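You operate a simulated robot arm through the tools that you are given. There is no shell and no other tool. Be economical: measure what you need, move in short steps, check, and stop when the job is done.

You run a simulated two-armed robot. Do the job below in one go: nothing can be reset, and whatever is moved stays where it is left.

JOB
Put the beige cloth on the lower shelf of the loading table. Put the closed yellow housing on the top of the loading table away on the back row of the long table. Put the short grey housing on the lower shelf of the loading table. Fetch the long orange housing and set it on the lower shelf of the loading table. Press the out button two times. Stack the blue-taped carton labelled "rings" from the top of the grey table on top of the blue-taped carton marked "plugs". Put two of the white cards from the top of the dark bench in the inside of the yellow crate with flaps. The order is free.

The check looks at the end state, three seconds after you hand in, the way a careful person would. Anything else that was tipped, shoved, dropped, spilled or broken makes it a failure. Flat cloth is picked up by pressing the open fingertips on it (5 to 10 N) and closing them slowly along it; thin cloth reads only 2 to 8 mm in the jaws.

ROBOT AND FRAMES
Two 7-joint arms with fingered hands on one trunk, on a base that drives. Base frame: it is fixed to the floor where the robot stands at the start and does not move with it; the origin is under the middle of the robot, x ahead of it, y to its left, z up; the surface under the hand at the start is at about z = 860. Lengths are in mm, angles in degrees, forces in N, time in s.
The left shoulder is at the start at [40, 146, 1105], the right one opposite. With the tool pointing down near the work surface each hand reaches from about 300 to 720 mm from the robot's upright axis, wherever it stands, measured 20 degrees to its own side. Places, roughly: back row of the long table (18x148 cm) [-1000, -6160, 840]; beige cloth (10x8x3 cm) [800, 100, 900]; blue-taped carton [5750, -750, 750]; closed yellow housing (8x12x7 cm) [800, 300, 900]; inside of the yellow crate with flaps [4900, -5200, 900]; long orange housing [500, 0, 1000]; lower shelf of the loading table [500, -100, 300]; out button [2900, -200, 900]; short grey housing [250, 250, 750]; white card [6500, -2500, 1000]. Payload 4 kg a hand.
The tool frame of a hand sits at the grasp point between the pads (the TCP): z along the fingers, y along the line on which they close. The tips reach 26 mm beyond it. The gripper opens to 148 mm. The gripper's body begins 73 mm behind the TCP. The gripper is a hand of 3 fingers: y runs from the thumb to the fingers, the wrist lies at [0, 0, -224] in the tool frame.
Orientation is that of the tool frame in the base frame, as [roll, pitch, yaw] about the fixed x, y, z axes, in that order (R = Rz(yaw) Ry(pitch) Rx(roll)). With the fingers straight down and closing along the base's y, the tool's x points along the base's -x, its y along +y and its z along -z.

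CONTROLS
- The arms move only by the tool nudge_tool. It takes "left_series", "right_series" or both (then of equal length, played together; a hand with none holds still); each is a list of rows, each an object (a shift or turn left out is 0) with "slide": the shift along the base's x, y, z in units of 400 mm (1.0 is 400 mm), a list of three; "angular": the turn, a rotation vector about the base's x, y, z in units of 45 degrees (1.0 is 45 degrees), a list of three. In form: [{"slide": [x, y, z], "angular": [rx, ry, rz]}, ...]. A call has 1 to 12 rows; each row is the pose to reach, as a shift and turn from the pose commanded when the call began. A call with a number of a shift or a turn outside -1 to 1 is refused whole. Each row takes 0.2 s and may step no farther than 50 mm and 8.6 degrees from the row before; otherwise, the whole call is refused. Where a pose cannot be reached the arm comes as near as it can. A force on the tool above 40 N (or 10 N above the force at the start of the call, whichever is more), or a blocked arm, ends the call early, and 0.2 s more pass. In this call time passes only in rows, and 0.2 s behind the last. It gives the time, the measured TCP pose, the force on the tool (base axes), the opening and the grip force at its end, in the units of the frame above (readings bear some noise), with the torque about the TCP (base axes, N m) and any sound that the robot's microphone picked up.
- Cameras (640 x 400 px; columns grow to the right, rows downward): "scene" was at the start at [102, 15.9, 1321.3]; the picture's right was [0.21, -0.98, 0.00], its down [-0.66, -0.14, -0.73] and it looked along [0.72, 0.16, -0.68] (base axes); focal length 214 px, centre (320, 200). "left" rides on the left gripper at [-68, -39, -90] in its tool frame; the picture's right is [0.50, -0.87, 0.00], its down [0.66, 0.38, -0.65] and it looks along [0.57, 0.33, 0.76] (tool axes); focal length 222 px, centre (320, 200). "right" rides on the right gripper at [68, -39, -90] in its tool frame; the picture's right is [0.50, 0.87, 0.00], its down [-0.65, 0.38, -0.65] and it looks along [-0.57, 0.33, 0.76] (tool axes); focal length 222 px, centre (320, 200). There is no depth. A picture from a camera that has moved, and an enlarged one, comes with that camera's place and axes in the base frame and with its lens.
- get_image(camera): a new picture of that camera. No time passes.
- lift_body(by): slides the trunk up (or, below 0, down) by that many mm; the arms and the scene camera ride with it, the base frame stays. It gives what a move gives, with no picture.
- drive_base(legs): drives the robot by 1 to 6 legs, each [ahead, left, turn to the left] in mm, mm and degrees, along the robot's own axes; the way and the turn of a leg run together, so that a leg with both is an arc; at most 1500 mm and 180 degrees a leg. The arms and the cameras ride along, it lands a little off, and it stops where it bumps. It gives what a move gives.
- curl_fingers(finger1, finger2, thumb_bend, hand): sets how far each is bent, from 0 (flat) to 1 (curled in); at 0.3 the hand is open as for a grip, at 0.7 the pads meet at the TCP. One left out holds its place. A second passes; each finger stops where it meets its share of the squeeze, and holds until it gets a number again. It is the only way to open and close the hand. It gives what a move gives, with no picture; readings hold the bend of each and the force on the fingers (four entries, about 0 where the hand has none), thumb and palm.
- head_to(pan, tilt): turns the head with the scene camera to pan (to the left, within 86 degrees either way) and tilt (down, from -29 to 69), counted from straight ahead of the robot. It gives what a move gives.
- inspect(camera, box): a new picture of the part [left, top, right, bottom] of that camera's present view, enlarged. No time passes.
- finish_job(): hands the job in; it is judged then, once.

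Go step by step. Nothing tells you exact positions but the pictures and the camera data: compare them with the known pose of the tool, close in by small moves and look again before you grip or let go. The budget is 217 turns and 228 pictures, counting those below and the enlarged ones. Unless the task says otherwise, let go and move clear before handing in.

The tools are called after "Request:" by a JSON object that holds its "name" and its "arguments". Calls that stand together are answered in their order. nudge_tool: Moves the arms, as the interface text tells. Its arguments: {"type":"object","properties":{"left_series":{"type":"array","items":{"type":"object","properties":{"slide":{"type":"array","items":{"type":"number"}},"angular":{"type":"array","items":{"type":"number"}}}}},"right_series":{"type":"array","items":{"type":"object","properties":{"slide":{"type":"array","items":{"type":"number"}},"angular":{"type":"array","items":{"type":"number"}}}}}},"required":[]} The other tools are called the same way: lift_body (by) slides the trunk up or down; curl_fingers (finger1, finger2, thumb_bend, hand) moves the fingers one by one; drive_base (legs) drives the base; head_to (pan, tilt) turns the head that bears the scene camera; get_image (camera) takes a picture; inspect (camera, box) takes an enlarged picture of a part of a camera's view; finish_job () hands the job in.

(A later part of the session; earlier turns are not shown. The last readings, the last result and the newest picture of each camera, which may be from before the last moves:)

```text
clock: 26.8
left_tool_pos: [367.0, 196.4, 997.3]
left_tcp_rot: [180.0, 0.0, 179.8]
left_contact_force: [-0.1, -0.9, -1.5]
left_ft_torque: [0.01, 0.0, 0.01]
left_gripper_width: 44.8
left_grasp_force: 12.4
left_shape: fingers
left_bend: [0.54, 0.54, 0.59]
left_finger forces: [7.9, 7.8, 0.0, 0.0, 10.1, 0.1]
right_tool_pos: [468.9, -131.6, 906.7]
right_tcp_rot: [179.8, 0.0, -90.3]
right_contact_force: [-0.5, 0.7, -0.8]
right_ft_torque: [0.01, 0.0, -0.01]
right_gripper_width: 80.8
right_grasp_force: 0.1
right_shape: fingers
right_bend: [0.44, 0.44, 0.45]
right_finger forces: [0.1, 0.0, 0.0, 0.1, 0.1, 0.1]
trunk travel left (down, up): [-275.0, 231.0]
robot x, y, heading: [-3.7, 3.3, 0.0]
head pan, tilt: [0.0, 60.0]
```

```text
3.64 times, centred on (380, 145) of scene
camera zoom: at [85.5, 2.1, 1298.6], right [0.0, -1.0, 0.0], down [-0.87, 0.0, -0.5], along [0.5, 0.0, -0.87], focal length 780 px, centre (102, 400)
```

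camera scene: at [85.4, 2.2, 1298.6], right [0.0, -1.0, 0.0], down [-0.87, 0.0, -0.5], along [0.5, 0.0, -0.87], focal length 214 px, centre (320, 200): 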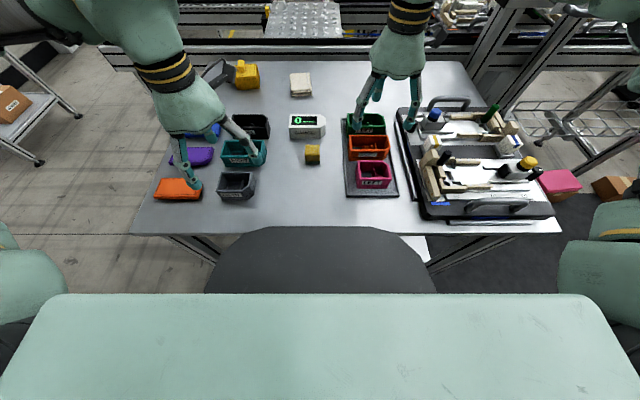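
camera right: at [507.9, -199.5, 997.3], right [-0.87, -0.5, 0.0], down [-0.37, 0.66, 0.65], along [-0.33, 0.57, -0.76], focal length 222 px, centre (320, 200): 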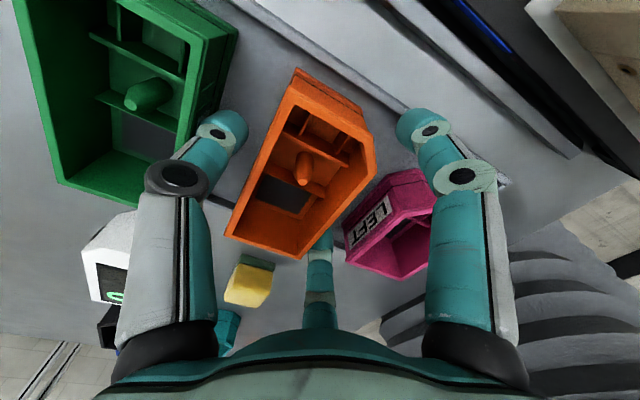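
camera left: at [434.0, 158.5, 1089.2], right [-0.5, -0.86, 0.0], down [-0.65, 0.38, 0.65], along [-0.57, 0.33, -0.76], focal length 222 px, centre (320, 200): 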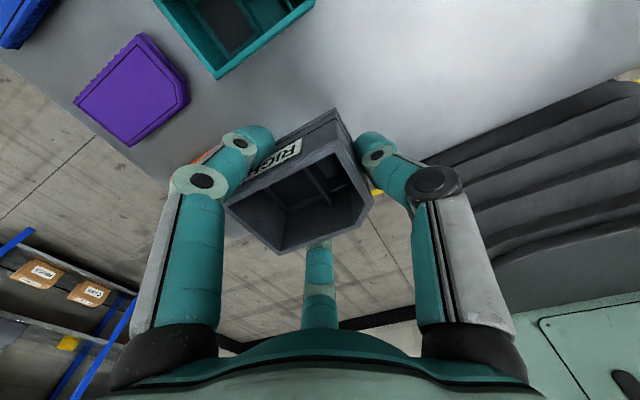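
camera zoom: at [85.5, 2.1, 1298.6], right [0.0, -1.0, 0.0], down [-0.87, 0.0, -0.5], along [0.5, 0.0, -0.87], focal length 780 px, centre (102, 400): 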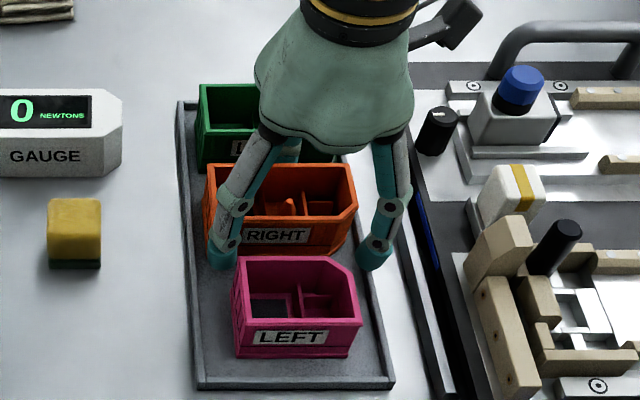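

Request:
{"name": "curl_fingers", "arguments": {"hand": "right", "finger1": 0.52, "finger2": 0.52, "thumb_bend": 0.51}}

Request:
{"name": "curl_fingers", "arguments": {"hand": "right", "finger1": 0.6, "finger2": 0.6, "thumb_bend": 0.6}}

Request:
{"name": "get_image", "arguments": {"camera": "right"}}

Request:
{"name": "inspect", "arguments": {"camera": "scene", "box": [330, 90, 430, 200]}}

```text
clock: 27.8
left_tool_pos: [366.8, 197.5, 998.1]
left_tcp_rot: [-180.0, 0.0, 179.9]
left_contact_force: [0.3, 0.1, -1.1]
left_ft_torque: [-0.01, -0.01, -0.01]
left_gripper_width: 44.8
left_grasp_force: 12.7
left_shape: fingers
left_bend: [0.54, 0.54, 0.59]
left_finger forces: [7.9, 7.8, 0.0, 0.0, 10.2, 0.1]
right_tool_pos: [469.9, -130.9, 905.4]
right_tcp_rot: [179.9, 0.1, -90.1]
right_contact_force: [0.4, -0.3, 1.1]
right_ft_torque: [0.0, -0.02, 0.0]
right_gripper_width: 59.2
right_grasp_force: 1.1
right_shape: fingers
right_bend: [0.52, 0.5, 0.5]
right_finger forces: [0.0, 1.2, 0.0, 0.1, 1.1, 0.1]
trunk travel left (down, up): [-275.0, 231.0]
robot x, y, heading: [-0.1, 6.8, 0.1]
head pan, tilt: [0.0, 60.0]
```

```text
clock: 28.8
left_tool_pos: [366.5, 196.9, 997.3]
left_tcp_rot: [-180.0, 0.0, 179.9]
left_contact_force: [-0.3, 0.3, -0.3]
left_ft_torque: [0.0, -0.01, -0.03]
left_gripper_width: 44.5
left_grasp_force: 12.3
left_shape: fingers
left_bend: [0.54, 0.54, 0.59]
left_finger forces: [7.9, 7.6, 0.0, 0.1, 10.2, 0.2]
right_tool_pos: [470.0, -131.0, 905.3]
right_tcp_rot: [180.0, 0.1, -90.2]
right_contact_force: [0.2, 0.9, 0.1]
right_ft_torque: [0.01, -0.09, 0.02]
right_gripper_width: 54.9
right_grasp_force: 9.8
right_shape: fingers
right_bend: [0.54, 0.53, 0.54]
right_finger forces: [5.7, 5.0, 0.0, 0.1, 10.1, 0.0]
trunk travel left (down, up): [-275.0, 231.0]
robot x, y, heading: [-2.6, 3.7, 0.3]
head pan, tilt: [0.0, 60.0]
```

```text
197 pictures are left
camera right: at [507.9, -199.6, 997.3], right [-0.87, -0.5, 0.0], down [-0.37, 0.66, 0.65], along [-0.33, 0.57, -0.76], focal length 222 px, centre (320, 200)
```

right: 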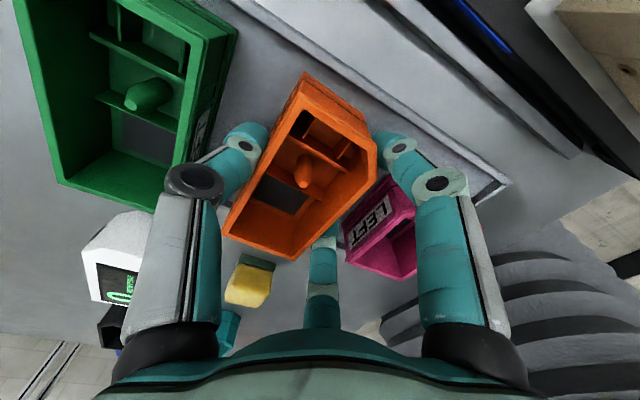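

```text
3.64 times, centred on (380, 145) of scene
camera zoom: at [85.5, 2.1, 1298.6], right [0.0, -1.0, 0.0], down [-0.87, 0.0, -0.5], along [0.5, 0.0, -0.87], focal length 780 px, centre (102, 400)
```

zoom: 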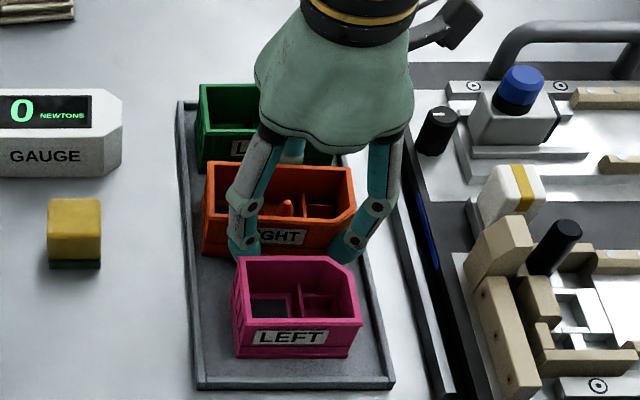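

Orange is gripped by all three. I squeeze a bit more and lift straight up.

Request:
{"name": "curl_fingers", "arguments": {"hand": "right", "finger1": 0.65, "finger2": 0.65, "thumb_bend": 0.65}}

Request:
{"name": "nudge_tool", "arguments": {"right_series": [{"slide": [0, 0, 0.03]}, {"slide": [0, 0, 0.08]}, {"slide": [0, 0, 0.16]}, {"slide": [0, 0, 0.26]}]}}

Request:
{"name": "get_image", "arguments": {"camera": "right"}}

Request:
{"name": "get_image", "arguments": {"camera": "scene"}}

```text
clock: 29.8
left_tool_pos: [367.1, 196.7, 998.2]
left_tcp_rot: [-180.0, 0.1, 179.9]
left_contact_force: [-0.1, -0.1, -1.4]
left_ft_torque: [-0.02, 0.0, 0.0]
left_gripper_width: 44.5
left_grasp_force: 12.8
left_shape: fingers
left_bend: [0.54, 0.54, 0.59]
left_finger forces: [7.9, 7.8, 0.1, 0.1, 10.2, 0.0]
right_tool_pos: [469.4, -131.1, 906.1]
right_tcp_rot: [180.0, 0.0, -90.3]
right_contact_force: [0.3, -0.4, 0.4]
right_ft_torque: [-0.01, -0.08, 0.0]
right_gripper_width: 54.4
right_grasp_force: 16.1
right_shape: fingers
right_bend: [0.54, 0.54, 0.55]
right_finger forces: [9.3, 7.6, 0.1, 0.0, 15.3, 0.0]
trunk travel left (down, up): [-275.0, 231.0]
robot x, y, heading: [-4.4, 2.1, 0.0]
head pan, tilt: [0.0, 60.0]
```

```text
clock: 30.8
left_tool_pos: [366.8, 197.2, 998.3]
left_tcp_rot: [-180.0, 0.0, 179.9]
left_contact_force: [-0.6, 0.4, -1.8]
left_ft_torque: [-0.03, 0.0, -0.01]
left_gripper_width: 44.8
left_grasp_force: 12.1
left_shape: fingers
left_bend: [0.54, 0.54, 0.59]
left_finger forces: [7.8, 7.8, 0.0, 0.0, 10.2, 0.0]
right_tool_pos: [469.9, -130.4, 1009.7]
right_tcp_rot: [179.9, -0.1, -90.1]
right_contact_force: [0.7, -0.3, -1.8]
right_ft_torque: [-0.05, 0.02, 0.0]
right_gripper_width: 54.1
right_grasp_force: 16.2
right_shape: fingers
right_bend: [0.54, 0.54, 0.55]
right_finger forces: [9.4, 7.6, 0.1, 0.0, 15.0, 0.1]
trunk travel left (down, up): [-275.0, 231.0]
robot x, y, heading: [-0.4, 3.8, -0.1]
head pan, tilt: [0.0, 60.0]
```

```text
195 pictures are left
camera right: at [507.7, -198.4, 1100.8], right [-0.87, -0.5, 0.0], down [-0.37, 0.66, 0.65], along [-0.33, 0.57, -0.76], focal length 222 px, centre (320, 200)
```

right: 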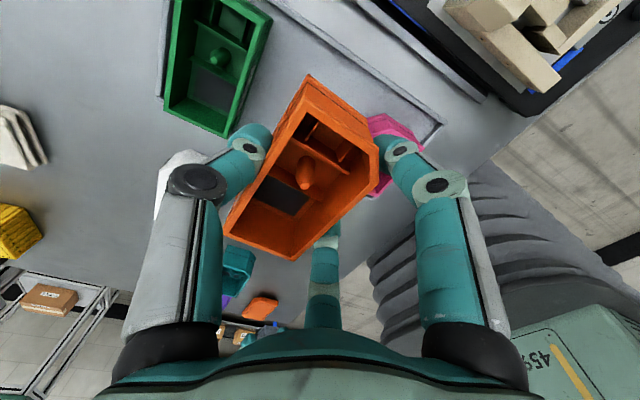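

```text
194 pictures are left
camera scene: at [84.8, 2.6, 1298.6], right [0.0, -1.0, 0.0], down [-0.87, 0.0, -0.5], along [0.5, 0.0, -0.87], focal length 214 px, centre (320, 200)
```

scene: 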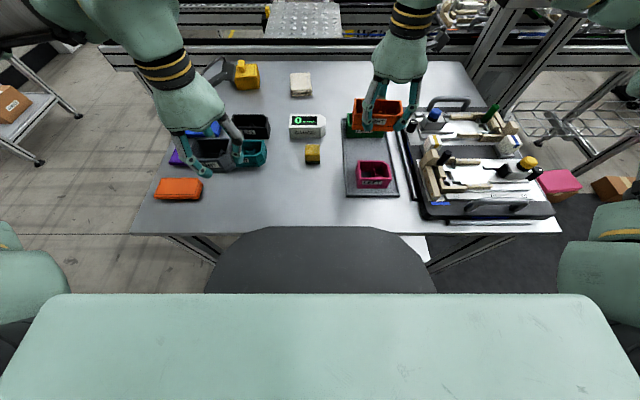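

Both housings are held clear. I back off from the table and lower trunk and hands to shelf height.

Request:
{"name": "drive_base", "arguments": {"legs": [[-450, 0, 0]]}}

Request:
{"name": "lift_body", "arguments": {"by": -270}}

Request:
{"name": "nudge_tool", "arguments": {"left_series": [{"slide": [0.05, 0, -0.1]}, {"slide": [0.1, 0, -0.2]}, {"slide": [0.15, 0, -0.3]}, {"slide": [0.2, 0, -0.4]}, {"slide": [0.2, 0, -0.5]}, {"slide": [0.2, 0, -0.6]}, {"slide": [0.2, 0, -0.7]}, {"slide": [0.2, 0, -0.8]}], "right_series": [{"slide": [0, 0, -0.1]}, {"slide": [0, 0, -0.2]}, {"slide": [0, 0, -0.3]}, {"slide": [0, 0, -0.4]}, {"slide": [0, 0, -0.5]}, {"slide": [0, 0, -0.6]}, {"slide": [0, 0, -0.7]}, {"slide": [0, 0, -0.8]}]}}

Request:
{"name": "get_image", "arguments": {"camera": "scene"}}

```text
clock: 33.5
left_tool_pos: [-89.9, 198.3, 997.2]
left_tcp_rot: [-179.9, 0.0, 179.7]
left_contact_force: [-0.3, 0.8, -0.6]
left_ft_torque: [-0.02, 0.0, -0.02]
left_gripper_width: 44.7
left_grasp_force: 12.8
left_shape: fingers
left_bend: [0.54, 0.54, 0.59]
left_finger forces: [7.9, 7.9, 0.0, 0.0, 10.3, 0.0]
right_tool_pos: [10.0, -130.9, 1009.0]
right_tcp_rot: [179.8, 0.0, -90.4]
right_contact_force: [0.6, -0.7, -0.7]
right_ft_torque: [-0.02, 0.02, -0.01]
right_gripper_width: 54.1
right_grasp_force: 16.1
right_shape: fingers
right_bend: [0.54, 0.54, 0.55]
right_finger forces: [9.4, 7.5, 0.0, 0.0, 15.0, 0.0]
trunk travel left (down, up): [-275.0, 231.0]
robot x, y, heading: [-461.5, 4.1, -0.5]
head pan, tilt: [0.0, 60.0]
```

```text
clock: 36.3
left_tool_pos: [-91.2, 196.6, 729.5]
left_tcp_rot: [179.9, 0.0, 179.6]
left_contact_force: [0.3, 0.1, -1.5]
left_ft_torque: [-0.01, 0.0, -0.02]
left_gripper_width: 44.3
left_grasp_force: 13.0
left_shape: fingers
left_bend: [0.54, 0.54, 0.59]
left_finger forces: [7.9, 7.8, 0.0, 0.0, 10.2, 0.0]
right_tool_pos: [9.7, -130.7, 739.7]
right_tcp_rot: [179.9, -0.1, -90.4]
right_contact_force: [1.0, -0.3, -0.9]
right_ft_torque: [-0.06, -0.01, -0.03]
right_gripper_width: 54.2
right_grasp_force: 15.9
right_shape: fingers
right_bend: [0.54, 0.54, 0.55]
right_finger forces: [9.3, 7.6, 0.0, 0.0, 14.9, 0.1]
trunk travel left (down, up): [-5.0, 501.0]
robot x, y, heading: [-460.0, 5.5, -0.3]
head pan, tilt: [0.0, 60.0]
```

```text
clock: 38.1
left_tool_pos: [-13.1, 197.8, 411.0]
left_tcp_rot: [180.0, 0.0, 179.7]
left_contact_force: [0.1, 0.1, -1.0]
left_ft_torque: [0.0, 0.03, -0.03]
left_gripper_width: 44.3
left_grasp_force: 13.1
left_shape: fingers
left_bend: [0.54, 0.54, 0.59]
left_finger forces: [7.7, 7.5, 0.0, 0.0, 10.0, 0.1]
right_tool_pos: [12.8, -132.8, 416.1]
right_tcp_rot: [179.9, 0.0, -90.3]
right_contact_force: [0.6, -0.1, -1.3]
right_ft_torque: [-0.04, 0.0, -0.01]
right_gripper_width: 54.2
right_grasp_force: 15.4
right_shape: fingers
right_bend: [0.54, 0.54, 0.55]
right_finger forces: [9.1, 7.5, 0.1, 0.0, 14.8, 0.0]
trunk travel left (down, up): [-5.0, 501.0]
robot x, y, heading: [-464.1, 6.7, -0.3]
head pan, tilt: [0.0, 60.0]
```

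```text
193 pictures are left
camera scene: at [-373.1, 3.6, 1029.2], right [-0.01, -1.0, 0.0], down [-0.87, 0.0, -0.5], along [0.5, 0.0, -0.87], focal length 214 px, centre (320, 200)
```

scene: 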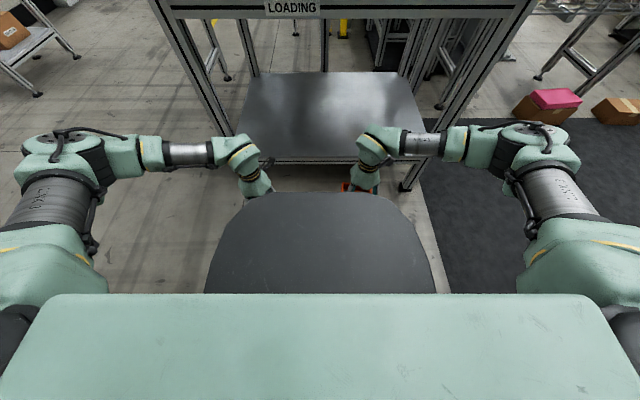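

Elbows stick out; extending the hands forward will straighten the arms so they fit between the table legs. I extend and check.

Request:
{"name": "nudge_tool", "arguments": {"left_series": [{"slide": [0.08, -0.02, -0.04]}, {"slide": [0.16, -0.04, -0.08]}, {"slide": [0.24, -0.06, -0.12]}, {"slide": [0.32, -0.08, -0.15]}, {"slide": [0.378, -0.09, -0.165]}], "right_series": [{"slide": [0.07, 0, -0.04]}, {"slide": [0.14, 0, -0.08]}, {"slide": [0.21, 0, -0.12]}, {"slide": [0.28, 0, -0.15]}, {"slide": [0.31, 0, -0.175]}]}}

Request:
{"name": "head_to", "arguments": {"pan": 0, "tilt": 45}}

Request:
{"name": "get_image", "arguments": {"camera": "scene"}}

Request:
{"name": "get_image", "arguments": {"camera": "left"}}

Request:
{"name": "get_image", "arguments": {"camera": "right"}}

```text
clock: 39.3
left_tool_pos: [139.4, 159.4, 343.2]
left_tcp_rot: [180.0, 0.0, 179.7]
left_contact_force: [0.9, 0.3, -0.9]
left_ft_torque: [-0.01, 0.03, 0.03]
left_gripper_width: 44.2
left_grasp_force: 12.3
left_shape: fingers
left_bend: [0.54, 0.54, 0.6]
left_finger forces: [7.5, 7.3, 0.0, 0.1, 9.8, 0.1]
right_tool_pos: [134.5, -131.3, 347.6]
right_tcp_rot: [179.7, 0.0, -90.4]
right_contact_force: [0.6, 0.6, -0.9]
right_ft_torque: [0.02, 0.01, 0.02]
right_gripper_width: 53.6
right_grasp_force: 15.9
right_shape: fingers
right_bend: [0.54, 0.54, 0.55]
right_finger forces: [9.0, 7.5, 0.0, 0.0, 14.8, 0.0]
trunk travel left (down, up): [-5.0, 501.0]
robot x, y, heading: [-460.1, 4.7, -0.4]
head pan, tilt: [0.0, 60.0]
```

```text
clock: 40.1
left_tool_pos: [139.6, 160.1, 343.0]
left_tcp_rot: [-179.9, 0.0, 179.7]
left_contact_force: [-0.9, -0.1, -0.5]
left_ft_torque: [-0.01, 0.01, -0.01]
left_gripper_width: 44.1
left_grasp_force: 12.0
left_shape: fingers
left_bend: [0.54, 0.54, 0.6]
left_finger forces: [7.6, 7.3, 0.0, 0.0, 9.7, 0.0]
right_tool_pos: [133.9, -131.4, 348.1]
right_tcp_rot: [179.9, 0.0, -90.5]
right_contact_force: [0.1, -0.5, -1.8]
right_ft_torque: [-0.02, 0.0, 0.0]
right_gripper_width: 53.8
right_grasp_force: 15.5
right_shape: fingers
right_bend: [0.54, 0.54, 0.55]
right_finger forces: [9.1, 7.6, 0.0, 0.0, 14.7, 0.0]
trunk travel left (down, up): [-5.0, 501.0]
robot x, y, heading: [-458.1, 4.0, -0.0]
head pan, tilt: [0.0, 45.0]
```

```text
192 pictures are left
camera scene: at [-358.8, 3.5, 1048.6], right [-0.01, -1.0, 0.0], down [-0.71, 0.0, -0.71], along [0.71, 0.0, -0.71], focal length 214 px, centre (320, 200)
```

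scene: 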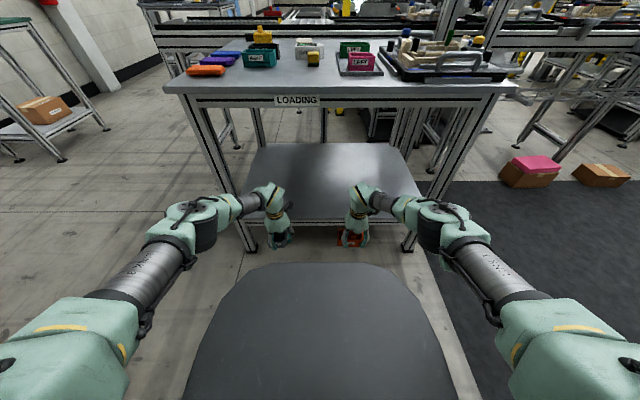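

```text
191 pictures are left
camera left: at [206.3, 121.8, 433.9], right [-0.5, -0.86, 0.0], down [-0.65, 0.38, 0.65], along [-0.56, 0.33, -0.76], focal length 222 px, centre (320, 200)
```

left: 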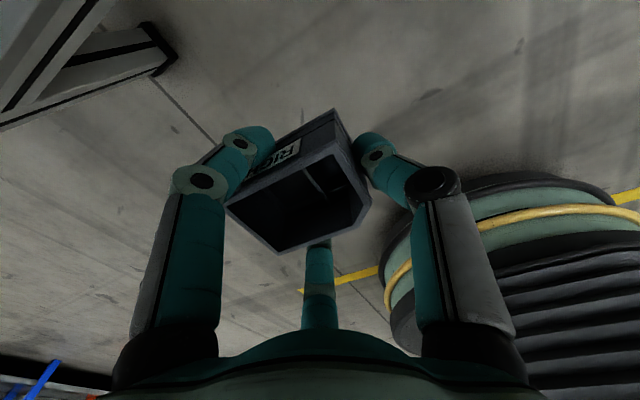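

```text
190 pictures are left
camera right: at [172.5, -198.8, 440.0], right [-0.87, -0.49, 0.0], down [-0.37, 0.66, 0.65], along [-0.32, 0.57, -0.76], focal length 222 px, centre (320, 200)
```

right: 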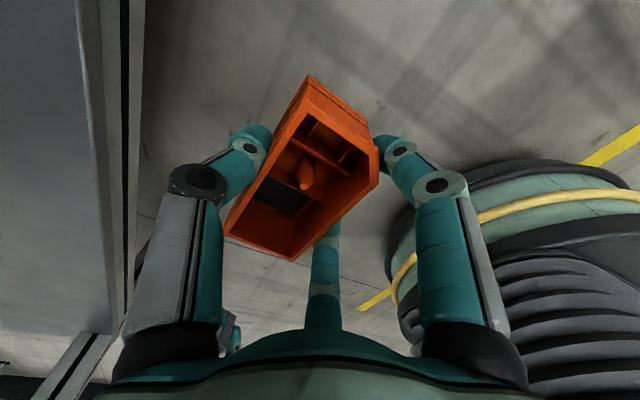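

Request:
{"name": "drive_base", "arguments": {"legs": [[270, 0, 0]]}}

Request:
{"name": "get_image", "arguments": {"camera": "scene"}}

Request:
{"name": "get_image", "arguments": {"camera": "left"}}

Request:
{"name": "get_image", "arguments": {"camera": "right"}}

```text
clock: 42.0
left_tool_pos: [408.3, 156.3, 343.4]
left_tcp_rot: [-180.0, -0.1, 179.5]
left_contact_force: [0.5, 0.6, -1.1]
left_ft_torque: [-0.02, 0.0, -0.01]
left_gripper_width: 43.9
left_grasp_force: 12.3
left_shape: fingers
left_bend: [0.54, 0.54, 0.6]
left_finger forces: [7.6, 7.3, 0.1, 0.0, 9.8, 0.0]
right_tool_pos: [403.5, -134.3, 348.9]
right_tcp_rot: [179.9, 0.0, -90.6]
right_contact_force: [0.6, -0.3, -1.9]
right_ft_torque: [-0.01, 0.03, 0.0]
right_gripper_width: 53.6
right_grasp_force: 15.9
right_shape: fingers
right_bend: [0.54, 0.54, 0.55]
right_finger forces: [9.0, 7.5, 0.1, 0.1, 14.9, 0.1]
trunk travel left (down, up): [-5.0, 501.0]
robot x, y, heading: [-194.2, 6.4, -0.8]
head pan, tilt: [0.0, 45.0]
```

```text
189 pictures are left
camera scene: at [-89.1, 1.3, 1048.6], right [-0.01, -1.0, 0.0], down [-0.71, 0.01, -0.71], along [0.71, -0.01, -0.71], focal length 214 px, centre (320, 200)
```

scene: 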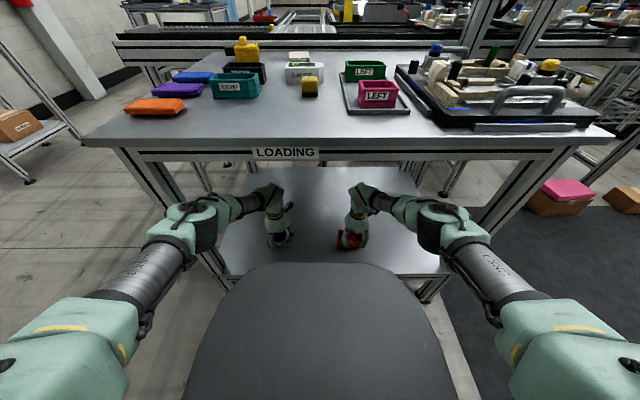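

```text
188 pictures are left
camera left: at [476.0, 117.7, 433.3], right [-0.51, -0.86, 0.0], down [-0.65, 0.38, 0.65], along [-0.56, 0.33, -0.76], focal length 222 px, centre (320, 200)
```

left: 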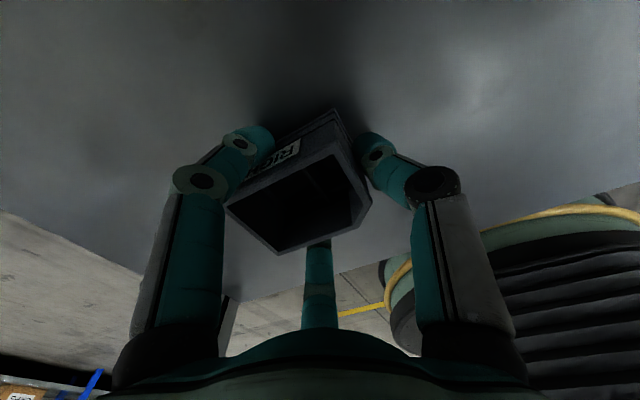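

```text
187 pictures are left
camera right: at [441.1, -202.8, 439.4], right [-0.87, -0.49, 0.0], down [-0.37, 0.66, 0.65], along [-0.32, 0.57, -0.76], focal length 222 px, centre (320, 200)
```

right: 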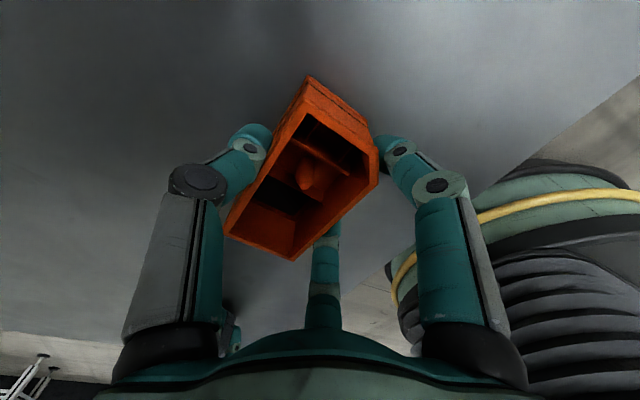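

Both are over the shelf. Lowering toward it (shelf z≈255), then in small steps until contact.

Request:
{"name": "nudge_tool", "arguments": {"left_series": [{"slide": [0, 0, -0.05]}, {"slide": [0, 0, -0.09]}], "right_series": [{"slide": [0, 0, -0.05]}, {"slide": [0, 0, -0.095]}]}}

Request:
{"name": "nudge_tool", "arguments": {"left_series": [{"slide": [0, 0, -0.01]}, {"slide": [0, 0, -0.015]}], "right_series": [{"slide": [0, 0, -0.01]}, {"slide": [0, 0, -0.015]}]}}

Request:
{"name": "get_image", "arguments": {"camera": "right"}}

Request:
{"name": "get_image", "arguments": {"camera": "left"}}

```text
clock: 42.4
left_tool_pos: [413.1, 154.4, 334.5]
left_tcp_rot: [-179.8, 0.7, -180.0]
left_contact_force: [-6.7, 1.5, 27.1]
left_ft_torque: [0.68, 1.27, 0.11]
left_gripper_width: 38.3
left_grasp_force: 21.2
left_shape: fingers
left_bend: [0.55, 0.51, 0.61]
left_finger forces: [5.7, 30.0, 0.1, 0.0, 6.7, 0.0]
right_tool_pos: [405.6, -134.5, 335.8]
right_tcp_rot: [-179.4, 0.1, -90.8]
right_contact_force: [-5.9, -3.5, 20.2]
right_ft_torque: [-0.13, 0.12, 0.01]
right_gripper_width: 53.8
right_grasp_force: 18.6
right_shape: fingers
right_bend: [0.54, 0.55, 0.58]
right_finger forces: [12.3, 10.9, 0.1, 0.0, 14.2, 0.0]
trunk travel left (down, up): [-5.0, 501.0]
robot x, y, heading: [-192.9, 1.2, -0.7]
head pan, tilt: [0.0, 45.0]
stopped in row 2 (left hand): the force on the tool passed its limit at 51 N (the readings are from after the stop); the commanded pose is now the measured one
```

```text
clock: 42.9
left_tool_pos: [415.2, 155.9, 334.5]
left_tcp_rot: [-179.8, 0.9, -179.9]
left_contact_force: [-6.3, 0.6, 24.7]
left_ft_torque: [0.69, 1.16, 0.11]
left_gripper_width: 37.3
left_grasp_force: 19.8
left_shape: fingers
left_bend: [0.55, 0.51, 0.62]
left_finger forces: [5.6, 28.8, 0.0, 0.1, 6.2, 0.0]
right_tool_pos: [407.5, -135.0, 337.0]
right_tcp_rot: [-179.3, 0.2, -90.8]
right_contact_force: [-6.7, -1.8, 21.5]
right_ft_torque: [-0.11, 0.11, -0.01]
right_gripper_width: 53.5
right_grasp_force: 18.7
right_shape: fingers
right_bend: [0.54, 0.55, 0.58]
right_finger forces: [12.3, 10.8, 0.1, 0.0, 14.5, 0.0]
trunk travel left (down, up): [-5.0, 501.0]
robot x, y, heading: [-192.6, 3.4, -0.2]
head pan, tilt: [0.0, 45.0]
stopped in row 2 (left hand): the force on the tool passed its limit at 43 N (the readings are from after the stop); the commanded pose is now the measured one
```

```text
186 pictures are left
camera right: at [443.8, -203.2, 427.4], right [-0.87, -0.49, -0.01], down [-0.38, 0.66, 0.65], along [-0.31, 0.57, -0.76], focal length 222 px, centre (320, 200)
```

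right: 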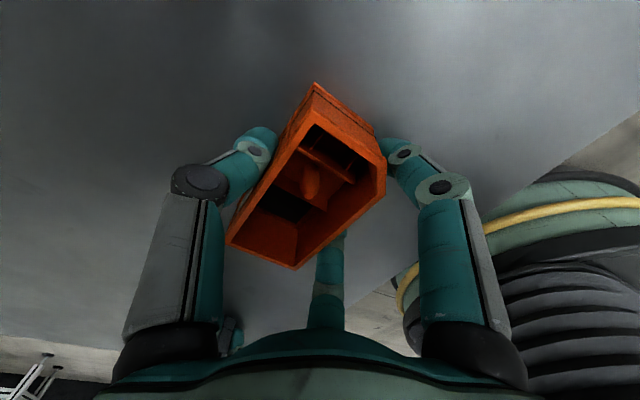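

```text
185 pictures are left
camera left: at [480.8, 117.9, 426.2], right [-0.5, -0.87, 0.0], down [-0.67, 0.38, 0.64], along [-0.55, 0.32, -0.77], focal length 222 px, centre (320, 200)
```

left: 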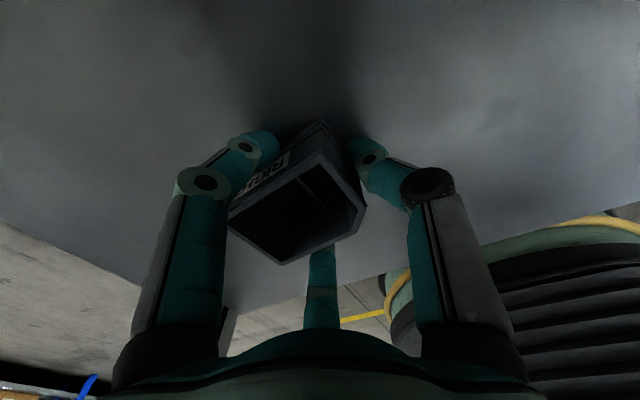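

The shelf is at about z=299; both are touching. I relieve the press by 2 mm and open slowly.

Request:
{"name": "nudge_tool", "arguments": {"left_series": [{"slide": [0, 0, 0.005]}], "right_series": [{"slide": [0, 0, 0.004]}]}}

Request:
{"name": "curl_fingers", "arguments": {"hand": "left", "finger1": 0.5, "finger2": 0.5, "thumb_bend": 0.5}}

Request:
{"name": "curl_fingers", "arguments": {"hand": "right", "finger1": 0.48, "finger2": 0.48, "thumb_bend": 0.48}}

Request:
{"name": "curl_fingers", "arguments": {"hand": "left", "finger1": 0.36, "finger2": 0.36, "thumb_bend": 0.36}}

Request:
{"name": "curl_fingers", "arguments": {"hand": "right", "finger1": 0.3, "finger2": 0.3, "thumb_bend": 0.36}}

Request:
{"name": "get_image", "arguments": {"camera": "right"}}

Request:
{"name": "get_image", "arguments": {"camera": "left"}}

```text
clock: 43.2
left_tool_pos: [414.3, 155.6, 334.7]
left_tcp_rot: [-179.8, 0.7, 179.9]
left_contact_force: [-3.5, 0.4, 20.2]
left_ft_torque: [0.53, 0.89, 0.07]
left_gripper_width: 37.5
left_grasp_force: 19.5
left_shape: fingers
left_bend: [0.55, 0.51, 0.62]
left_finger forces: [6.7, 25.8, 0.0, 0.0, 7.1, 0.0]
right_tool_pos: [405.7, -134.3, 336.4]
right_tcp_rot: [-179.3, 0.1, -90.7]
right_contact_force: [-3.1, -2.8, 19.4]
right_ft_torque: [-0.1, 0.01, -0.04]
right_gripper_width: 53.8
right_grasp_force: 18.5
right_shape: fingers
right_bend: [0.54, 0.55, 0.58]
right_finger forces: [10.6, 9.8, 0.0, 0.1, 16.0, 0.1]
trunk travel left (down, up): [-5.0, 501.0]
robot x, y, heading: [-192.4, 7.8, -0.5]
head pan, tilt: [0.0, 45.0]
```

```text
clock: 44.2
left_tool_pos: [413.7, 155.8, 334.5]
left_tcp_rot: [-179.8, 0.8, 179.9]
left_contact_force: [0.1, -2.8, 20.3]
left_ft_torque: [0.36, 0.68, 0.07]
left_gripper_width: 61.8
left_grasp_force: 9.7
left_shape: fingers
left_bend: [0.5, 0.51, 0.5]
left_finger forces: [0.0, 19.5, 0.0, 0.0, 0.0, 0.1]
right_tool_pos: [406.4, -135.2, 335.2]
right_tcp_rot: [-179.3, 0.1, -90.7]
right_contact_force: [-0.2, -1.3, 23.5]
right_ft_torque: [-0.06, -0.12, 0.0]
right_gripper_width: 53.5
right_grasp_force: 18.1
right_shape: fingers
right_bend: [0.54, 0.55, 0.58]
right_finger forces: [10.4, 9.2, 0.0, 0.1, 17.0, 0.1]
trunk travel left (down, up): [-5.0, 501.0]
robot x, y, heading: [-193.5, 6.3, -0.3]
head pan, tilt: [0.0, 45.0]
```

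```text
clock: 45.2
left_tool_pos: [414.5, 155.5, 332.4]
left_tcp_rot: [-179.8, 0.7, 179.9]
left_contact_force: [-1.1, -2.2, 25.4]
left_ft_torque: [0.43, 0.91, 0.08]
left_gripper_width: 61.9
left_grasp_force: 12.5
left_shape: fingers
left_bend: [0.5, 0.5, 0.5]
left_finger forces: [0.2, 24.2, 0.0, 0.0, 1.1, 0.0]
right_tool_pos: [406.7, -135.1, 334.2]
right_tcp_rot: [-179.5, 0.1, -90.7]
right_contact_force: [-0.2, 2.1, 7.1]
right_ft_torque: [-0.19, 0.15, 0.01]
right_gripper_width: 65.6
right_grasp_force: 3.4
right_shape: fingers
right_bend: [0.5, 0.48, 0.48]
right_finger forces: [6.5, 0.6, 0.0, 0.0, 0.0, 0.1]
trunk travel left (down, up): [-5.0, 501.0]
robot x, y, heading: [-193.6, 2.2, -0.6]
head pan, tilt: [0.0, 45.0]
```

```text
clock: 46.2
left_tool_pos: [413.2, 155.9, 331.5]
left_tcp_rot: [-179.8, 0.6, 179.9]
left_contact_force: [-0.6, 0.0, -0.9]
left_ft_torque: [0.04, 0.02, -0.02]
left_gripper_width: 107.7
left_grasp_force: 0.1
left_shape: fingers
left_bend: [0.36, 0.36, 0.36]
left_finger forces: [0.1, 0.1, 0.1, 0.0, 0.1, 0.1]
right_tool_pos: [407.2, -134.6, 333.3]
right_tcp_rot: [-179.4, 0.1, -90.7]
right_contact_force: [-0.7, 1.8, 16.2]
right_ft_torque: [-0.15, 0.39, -0.06]
right_gripper_width: 66.5
right_grasp_force: 7.9
right_shape: fingers
right_bend: [0.49, 0.48, 0.48]
right_finger forces: [11.1, 4.8, 0.0, 0.0, 0.1, 0.0]
trunk travel left (down, up): [-5.0, 501.0]
robot x, y, heading: [-192.0, 9.3, -0.6]
head pan, tilt: [0.0, 45.0]
```

```text
clock: 47.2
left_tool_pos: [414.0, 155.9, 330.3]
left_tcp_rot: [-179.8, 0.5, 180.0]
left_contact_force: [0.3, 0.2, 0.7]
left_ft_torque: [-0.01, -0.01, 0.01]
left_gripper_width: 107.8
left_grasp_force: 0.0
left_shape: fingers
left_bend: [0.36, 0.36, 0.36]
left_finger forces: [0.1, 0.0, 0.0, 0.1, 0.0, 0.1]
right_tool_pos: [405.6, -135.8, 332.2]
right_tcp_rot: [-179.6, 0.1, -90.7]
right_contact_force: [0.2, -0.2, -0.4]
right_ft_torque: [0.0, 0.0, -0.01]
right_gripper_width: 117.3
right_grasp_force: 0.1
right_shape: fingers
right_bend: [0.3, 0.3, 0.36]
right_finger forces: [0.0, 0.1, 0.0, 0.0, 0.1, 0.0]
trunk travel left (down, up): [-5.0, 501.0]
robot x, y, heading: [-190.0, 6.4, -0.5]
head pan, tilt: [0.0, 45.0]
```

```text
184 pictures are left
camera right: at [443.8, -203.1, 423.8], right [-0.87, -0.49, -0.01], down [-0.37, 0.66, 0.65], along [-0.32, 0.57, -0.76], focal length 222 px, centre (320, 200)
```

right: 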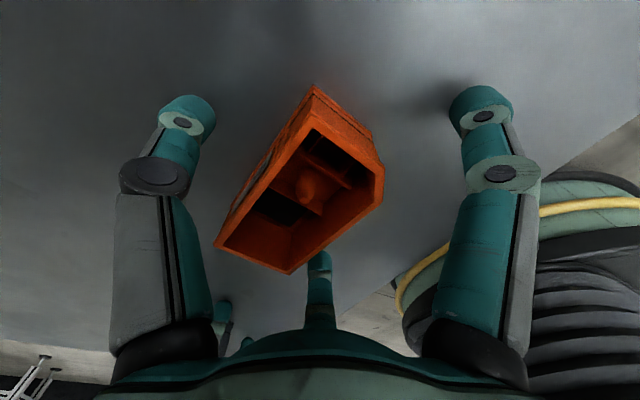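

```text
183 pictures are left
camera left: at [480.7, 118.1, 422.4], right [-0.5, -0.87, 0.0], down [-0.66, 0.38, 0.65], along [-0.56, 0.33, -0.76], focal length 222 px, centre (320, 200)
```

left: 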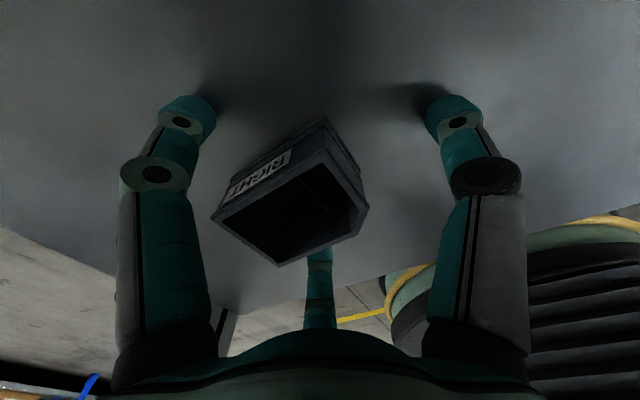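

Both housings stand on the lower shelf. I raise the hands, back out, and lift the trunk again.

Request:
{"name": "nudge_tool", "arguments": {"left_series": [{"slide": [0, 0, 0.08]}, {"slide": [0, 0, 0.16]}, {"slide": [0, 0, 0.2]}], "right_series": [{"slide": [0, 0, 0.08]}, {"slide": [0, 0, 0.16]}, {"slide": [0, 0, 0.2]}]}}

Request:
{"name": "drive_base", "arguments": {"legs": [[-320, 0, 0.5]]}}

Request:
{"name": "get_image", "arguments": {"camera": "scene"}}

Request:
{"name": "lift_body", "arguments": {"by": 270}}

Request:
{"name": "nudge_tool", "arguments": {"left_series": [{"slide": [-0.05, 0, 0.1]}, {"slide": [-0.1, 0, 0.2]}, {"slide": [-0.15, 0, 0.3]}, {"slide": [-0.2, 0, 0.4]}, {"slide": [-0.25, 0, 0.5]}, {"slide": [-0.3, 0.0, 0.6]}, {"slide": [-0.3, 0, 0.7]}, {"slide": [-0.3, 0, 0.8]}, {"slide": [-0.3, 0, 0.9]}, {"slide": [-0.3, 0, 1.0]}], "right_series": [{"slide": [-0.05, 0, 0.1]}, {"slide": [-0.1, 0, 0.2]}, {"slide": [-0.15, 0, 0.3]}, {"slide": [-0.2, 0, 0.4]}, {"slide": [-0.25, 0, 0.5]}, {"slide": [-0.3, 0.0, 0.6]}, {"slide": [-0.3, 0, 0.7]}, {"slide": [-0.3, 0, 0.8]}, {"slide": [-0.3, 0, 0.9]}, {"slide": [-0.3, 0, 1.0]}]}}

```text
clock: 48.0
left_tool_pos: [414.7, 156.4, 410.8]
left_tcp_rot: [-179.8, 0.5, 180.0]
left_contact_force: [-0.5, -0.4, 0.1]
left_ft_torque: [-0.01, -0.01, -0.05]
left_gripper_width: 107.7
left_grasp_force: 0.1
left_shape: fingers
left_bend: [0.36, 0.36, 0.36]
left_finger forces: [0.0, 0.0, 0.1, 0.0, 0.0, 0.1]
right_tool_pos: [412.3, -135.4, 414.5]
right_tcp_rot: [-179.6, 0.0, -90.7]
right_contact_force: [-0.2, -0.6, -0.9]
right_ft_torque: [0.0, 0.0, 0.02]
right_gripper_width: 117.3
right_grasp_force: 0.1
right_shape: fingers
right_bend: [0.3, 0.3, 0.36]
right_finger forces: [0.0, 0.0, 0.1, 0.0, 0.0, 0.0]
trunk travel left (down, up): [-5.0, 501.0]
robot x, y, heading: [-191.9, 7.9, -0.6]
head pan, tilt: [0.0, 45.0]
```

```text
clock: 50.2
left_tool_pos: [98.3, 165.4, 409.9]
left_tcp_rot: [-179.8, 0.5, -179.6]
left_contact_force: [-0.1, 0.4, -0.1]
left_ft_torque: [-0.01, -0.01, 0.0]
left_gripper_width: 107.8
left_grasp_force: 0.0
left_shape: fingers
left_bend: [0.36, 0.36, 0.36]
left_finger forces: [0.1, 0.0, 0.1, 0.1, 0.1, 0.1]
right_tool_pos: [97.2, -128.3, 413.7]
right_tcp_rot: [-179.7, 0.1, -90.2]
right_contact_force: [0.5, -0.9, 0.2]
right_ft_torque: [-0.02, -0.03, 0.01]
right_gripper_width: 117.0
right_grasp_force: 0.0
right_shape: fingers
right_bend: [0.3, 0.3, 0.36]
right_finger forces: [0.0, 0.0, 0.0, 0.0, 0.0, 0.0]
trunk travel left (down, up): [-5.0, 501.0]
robot x, y, heading: [-506.0, 6.3, 0.0]
head pan, tilt: [0.0, 45.0]
```

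```text
182 pictures are left
camera scene: at [-405.1, 3.5, 1048.8], right [0.0, -1.0, 0.0], down [-0.71, 0.0, -0.71], along [0.71, 0.0, -0.71], focal length 214 px, centre (320, 200)
```

scene: 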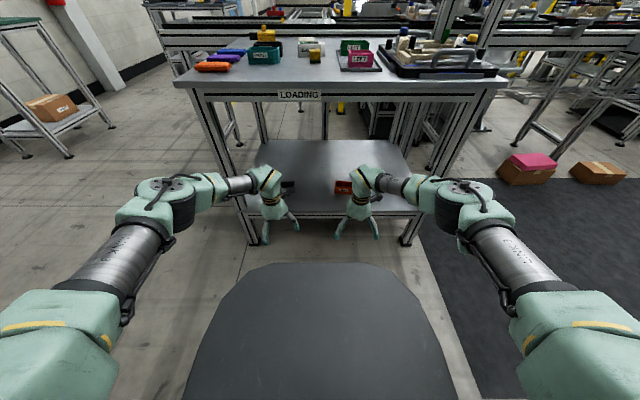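

```text
clock: 52.9
left_tool_pos: [99.4, 164.3, 679.6]
left_tcp_rot: [-179.8, 0.5, -179.6]
left_contact_force: [0.0, 0.7, -0.4]
left_ft_torque: [-0.01, 0.03, -0.01]
left_gripper_width: 107.8
left_grasp_force: 0.1
left_shape: fingers
left_bend: [0.36, 0.36, 0.36]
left_finger forces: [0.1, 0.0, 0.1, 0.1, 0.1, 0.0]
right_tool_pos: [98.2, -127.6, 683.0]
right_tcp_rot: [-179.7, 0.1, -90.2]
right_contact_force: [0.3, -0.3, -0.3]
right_ft_torque: [-0.01, 0.02, 0.01]
right_gripper_width: 117.3
right_grasp_force: 0.1
right_shape: fingers
right_bend: [0.3, 0.3, 0.36]
right_finger forces: [0.0, 0.0, 0.0, 0.1, 0.0, 0.1]
trunk travel left (down, up): [-275.0, 231.0]
robot x, y, heading: [-508.1, 2.9, -0.2]
head pan, tilt: [0.0, 45.0]
```

```text
clock: 55.1
left_tool_pos: [-23.5, 164.6, 1081.5]
left_tcp_rot: [-179.8, 0.7, -179.6]
left_contact_force: [-0.1, -0.3, -0.6]
left_ft_torque: [-0.02, -0.03, 0.0]
left_gripper_width: 107.9
left_grasp_force: 0.0
left_shape: fingers
left_bend: [0.36, 0.36, 0.36]
left_finger forces: [0.0, 0.0, 0.0, 0.0, 0.1, 0.1]
right_tool_pos: [-24.5, -125.1, 1083.7]
right_tcp_rot: [-179.7, 0.0, -90.2]
right_contact_force: [0.3, 0.5, -0.7]
right_ft_torque: [0.0, -0.01, 0.03]
right_gripper_width: 117.2
right_grasp_force: 0.1
right_shape: fingers
right_bend: [0.3, 0.3, 0.36]
right_finger forces: [0.1, 0.0, 0.1, 0.0, 0.1, 0.1]
trunk travel left (down, up): [-275.0, 231.0]
robot x, y, heading: [-508.0, 5.3, 0.1]
head pan, tilt: [0.0, 45.0]
```

Both housings are on the shelf. Cloth and yellow housing are too deep to reach from the front, so I drive around to the table's left side and approach from there.

Request:
{"name": "drive_base", "arguments": {"legs": [[0, 900, 0], [1068, 0, 0], [0, 0, -68]]}}

Request:
{"name": "head_to", "arguments": {"pan": 0, "tilt": 45}}

Request:
{"name": "get_image", "arguments": {"camera": "scene"}}

```text
clock: 67.7
left_tool_pos: [852.7, 482.6, 1080.5]
left_tcp_rot: [-179.9, 0.5, 111.2]
left_contact_force: [-0.2, 0.2, -0.3]
left_ft_torque: [0.01, -0.01, -0.02]
left_gripper_width: 107.8
left_grasp_force: 0.1
left_shape: fingers
left_bend: [0.36, 0.36, 0.36]
left_finger forces: [0.0, 0.0, 0.0, 0.0, 0.0, 0.1]
right_tool_pos: [582.3, 379.6, 1081.9]
right_tcp_rot: [-179.6, 0.1, -159.3]
right_contact_force: [0.4, 0.0, -0.5]
right_ft_torque: [0.0, 0.0, -0.02]
right_gripper_width: 117.2
right_grasp_force: 0.1
right_shape: fingers
right_bend: [0.3, 0.3, 0.36]
right_finger forces: [0.0, 0.0, 0.0, 0.1, 0.1, 0.0]
trunk travel left (down, up): [-275.0, 231.0]
robot x, y, heading: [533.0, 876.1, -69.1]
head pan, tilt: [0.0, 45.0]
```

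```text
clock: 68.3
left_tool_pos: [852.2, 482.5, 1081.5]
left_tcp_rot: [-179.8, 0.5, 111.3]
left_contact_force: [0.2, -0.1, 1.6]
left_ft_torque: [-0.02, 0.01, 0.03]
left_gripper_width: 107.8
left_grasp_force: 0.1
left_shape: fingers
left_bend: [0.36, 0.36, 0.36]
left_finger forces: [0.0, 0.1, 0.1, 0.1, 0.0, 0.0]
right_tool_pos: [582.6, 379.6, 1082.7]
right_tcp_rot: [-179.7, 0.1, -159.3]
right_contact_force: [-0.9, 1.3, 0.8]
right_ft_torque: [-0.02, 0.0, 0.01]
right_gripper_width: 117.2
right_grasp_force: 0.1
right_shape: fingers
right_bend: [0.3, 0.3, 0.36]
right_finger forces: [0.2, 0.1, 0.1, 0.1, 0.0, 0.0]
trunk travel left (down, up): [-275.0, 231.0]
robot x, y, heading: [534.3, 878.6, -69.1]
head pan, tilt: [0.0, 45.0]
```

```text
181 pictures are left
camera scene: at [568.7, 781.8, 1318.0], right [-0.93, -0.36, 0.0], down [-0.25, 0.66, -0.71], along [0.25, -0.66, -0.71], focal length 214 px, centre (320, 200)
```

scene: 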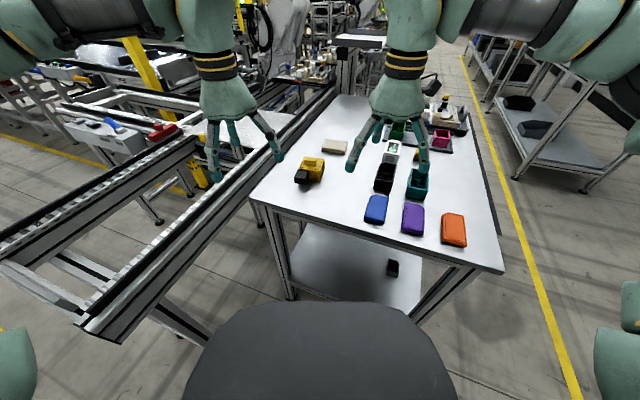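

Request:
{"name": "drive_base", "arguments": {"legs": [[199, -5, 0]]}}

Request:
{"name": "head_to", "arguments": {"pan": 0, "tilt": 55}}

Request:
{"name": "get_image", "arguments": {"camera": "scene"}}

Request:
{"name": "get_image", "arguments": {"camera": "left"}}

Request:
{"name": "get_image", "arguments": {"camera": "right"}}

```text
clock: 69.9
left_tool_pos: [915.9, 296.8, 1082.6]
left_tcp_rot: [-179.8, 0.6, 111.0]
left_contact_force: [0.5, 0.5, -0.5]
left_ft_torque: [-0.01, 0.01, 0.02]
left_gripper_width: 108.0
left_grasp_force: 0.2
left_shape: fingers
left_bend: [0.36, 0.36, 0.36]
left_finger forces: [0.1, 0.0, 0.1, 0.1, 0.1, 0.0]
right_tool_pos: [644.8, 194.8, 1081.8]
right_tcp_rot: [-179.6, 0.1, -159.6]
right_contact_force: [-0.5, -0.3, 0.1]
right_ft_torque: [-0.03, 0.03, 0.01]
right_gripper_width: 117.4
right_grasp_force: 0.0
right_shape: fingers
right_bend: [0.3, 0.3, 0.36]
right_finger forces: [0.0, 0.1, 0.0, 0.1, 0.1, 0.0]
trunk travel left (down, up): [-275.0, 231.0]
robot x, y, heading: [598.2, 693.2, -69.4]
head pan, tilt: [0.0, 45.0]
```

```text
clock: 70.6
left_tool_pos: [916.5, 296.1, 1080.8]
left_tcp_rot: [-179.8, 0.5, 110.9]
left_contact_force: [0.6, -0.2, 0.6]
left_ft_torque: [-0.01, -0.03, -0.01]
left_gripper_width: 108.0
left_grasp_force: 0.0
left_shape: fingers
left_bend: [0.36, 0.36, 0.36]
left_finger forces: [0.1, 0.1, 0.0, 0.0, 0.0, 0.0]
right_tool_pos: [645.5, 194.1, 1081.7]
right_tcp_rot: [-179.6, 0.2, -159.6]
right_contact_force: [0.2, -0.2, 1.2]
right_ft_torque: [0.0, 0.0, 0.04]
right_gripper_width: 117.5
right_grasp_force: 0.1
right_shape: fingers
right_bend: [0.3, 0.3, 0.36]
right_finger forces: [0.0, 0.0, 0.1, 0.0, 0.1, 0.0]
trunk travel left (down, up): [-275.0, 231.0]
robot x, y, heading: [598.5, 695.7, -69.7]
head pan, tilt: [0.0, 55.0]
```

```text
180 pictures are left
camera scene: at [629.9, 604.3, 1304.6], right [-0.94, -0.35, 0.0], down [-0.29, 0.77, -0.57], along [0.2, -0.54, -0.82], focal length 214 px, centre (320, 200)
```

scene: 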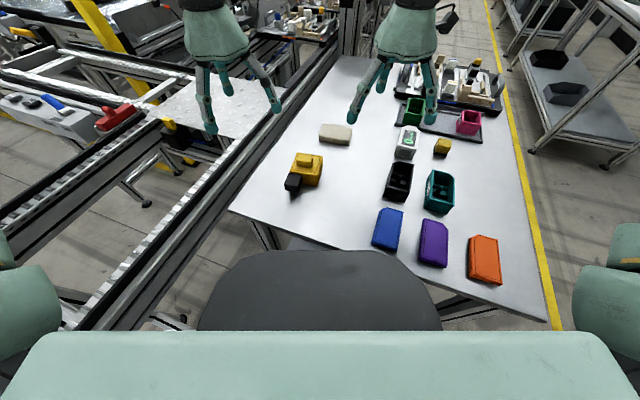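

```text
179 pictures are left
camera left: at [904.1, 220.3, 1172.3], right [-0.99, 0.16, 0.0], down [0.12, 0.75, 0.65], along [0.1, 0.64, -0.76], focal length 222 px, centre (320, 200)
```

left: 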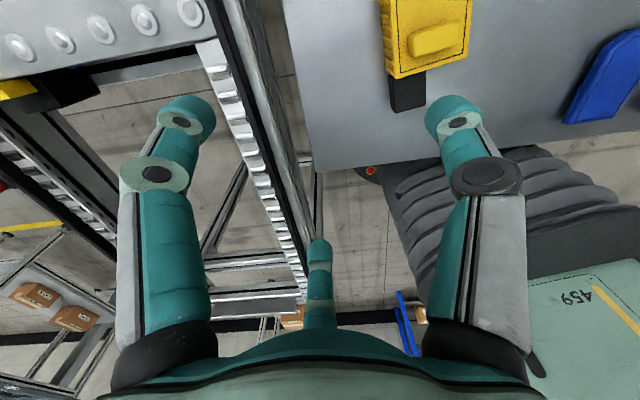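

```text
178 pictures are left
camera right: at [594.3, 133.6, 1173.9], right [-0.77, 0.64, -0.01], down [0.48, 0.59, 0.65], along [0.42, 0.5, -0.76], focal length 222 px, centre (320, 200)
```

right: 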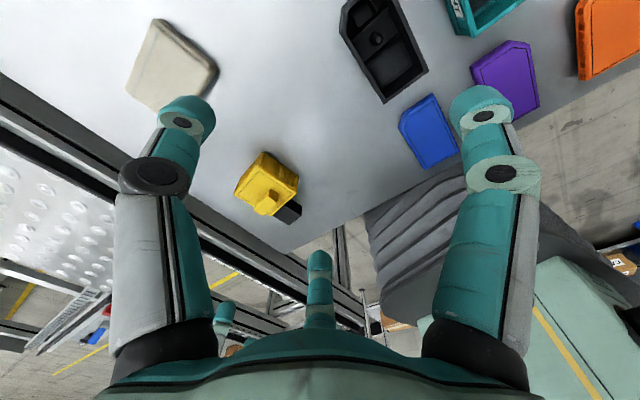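

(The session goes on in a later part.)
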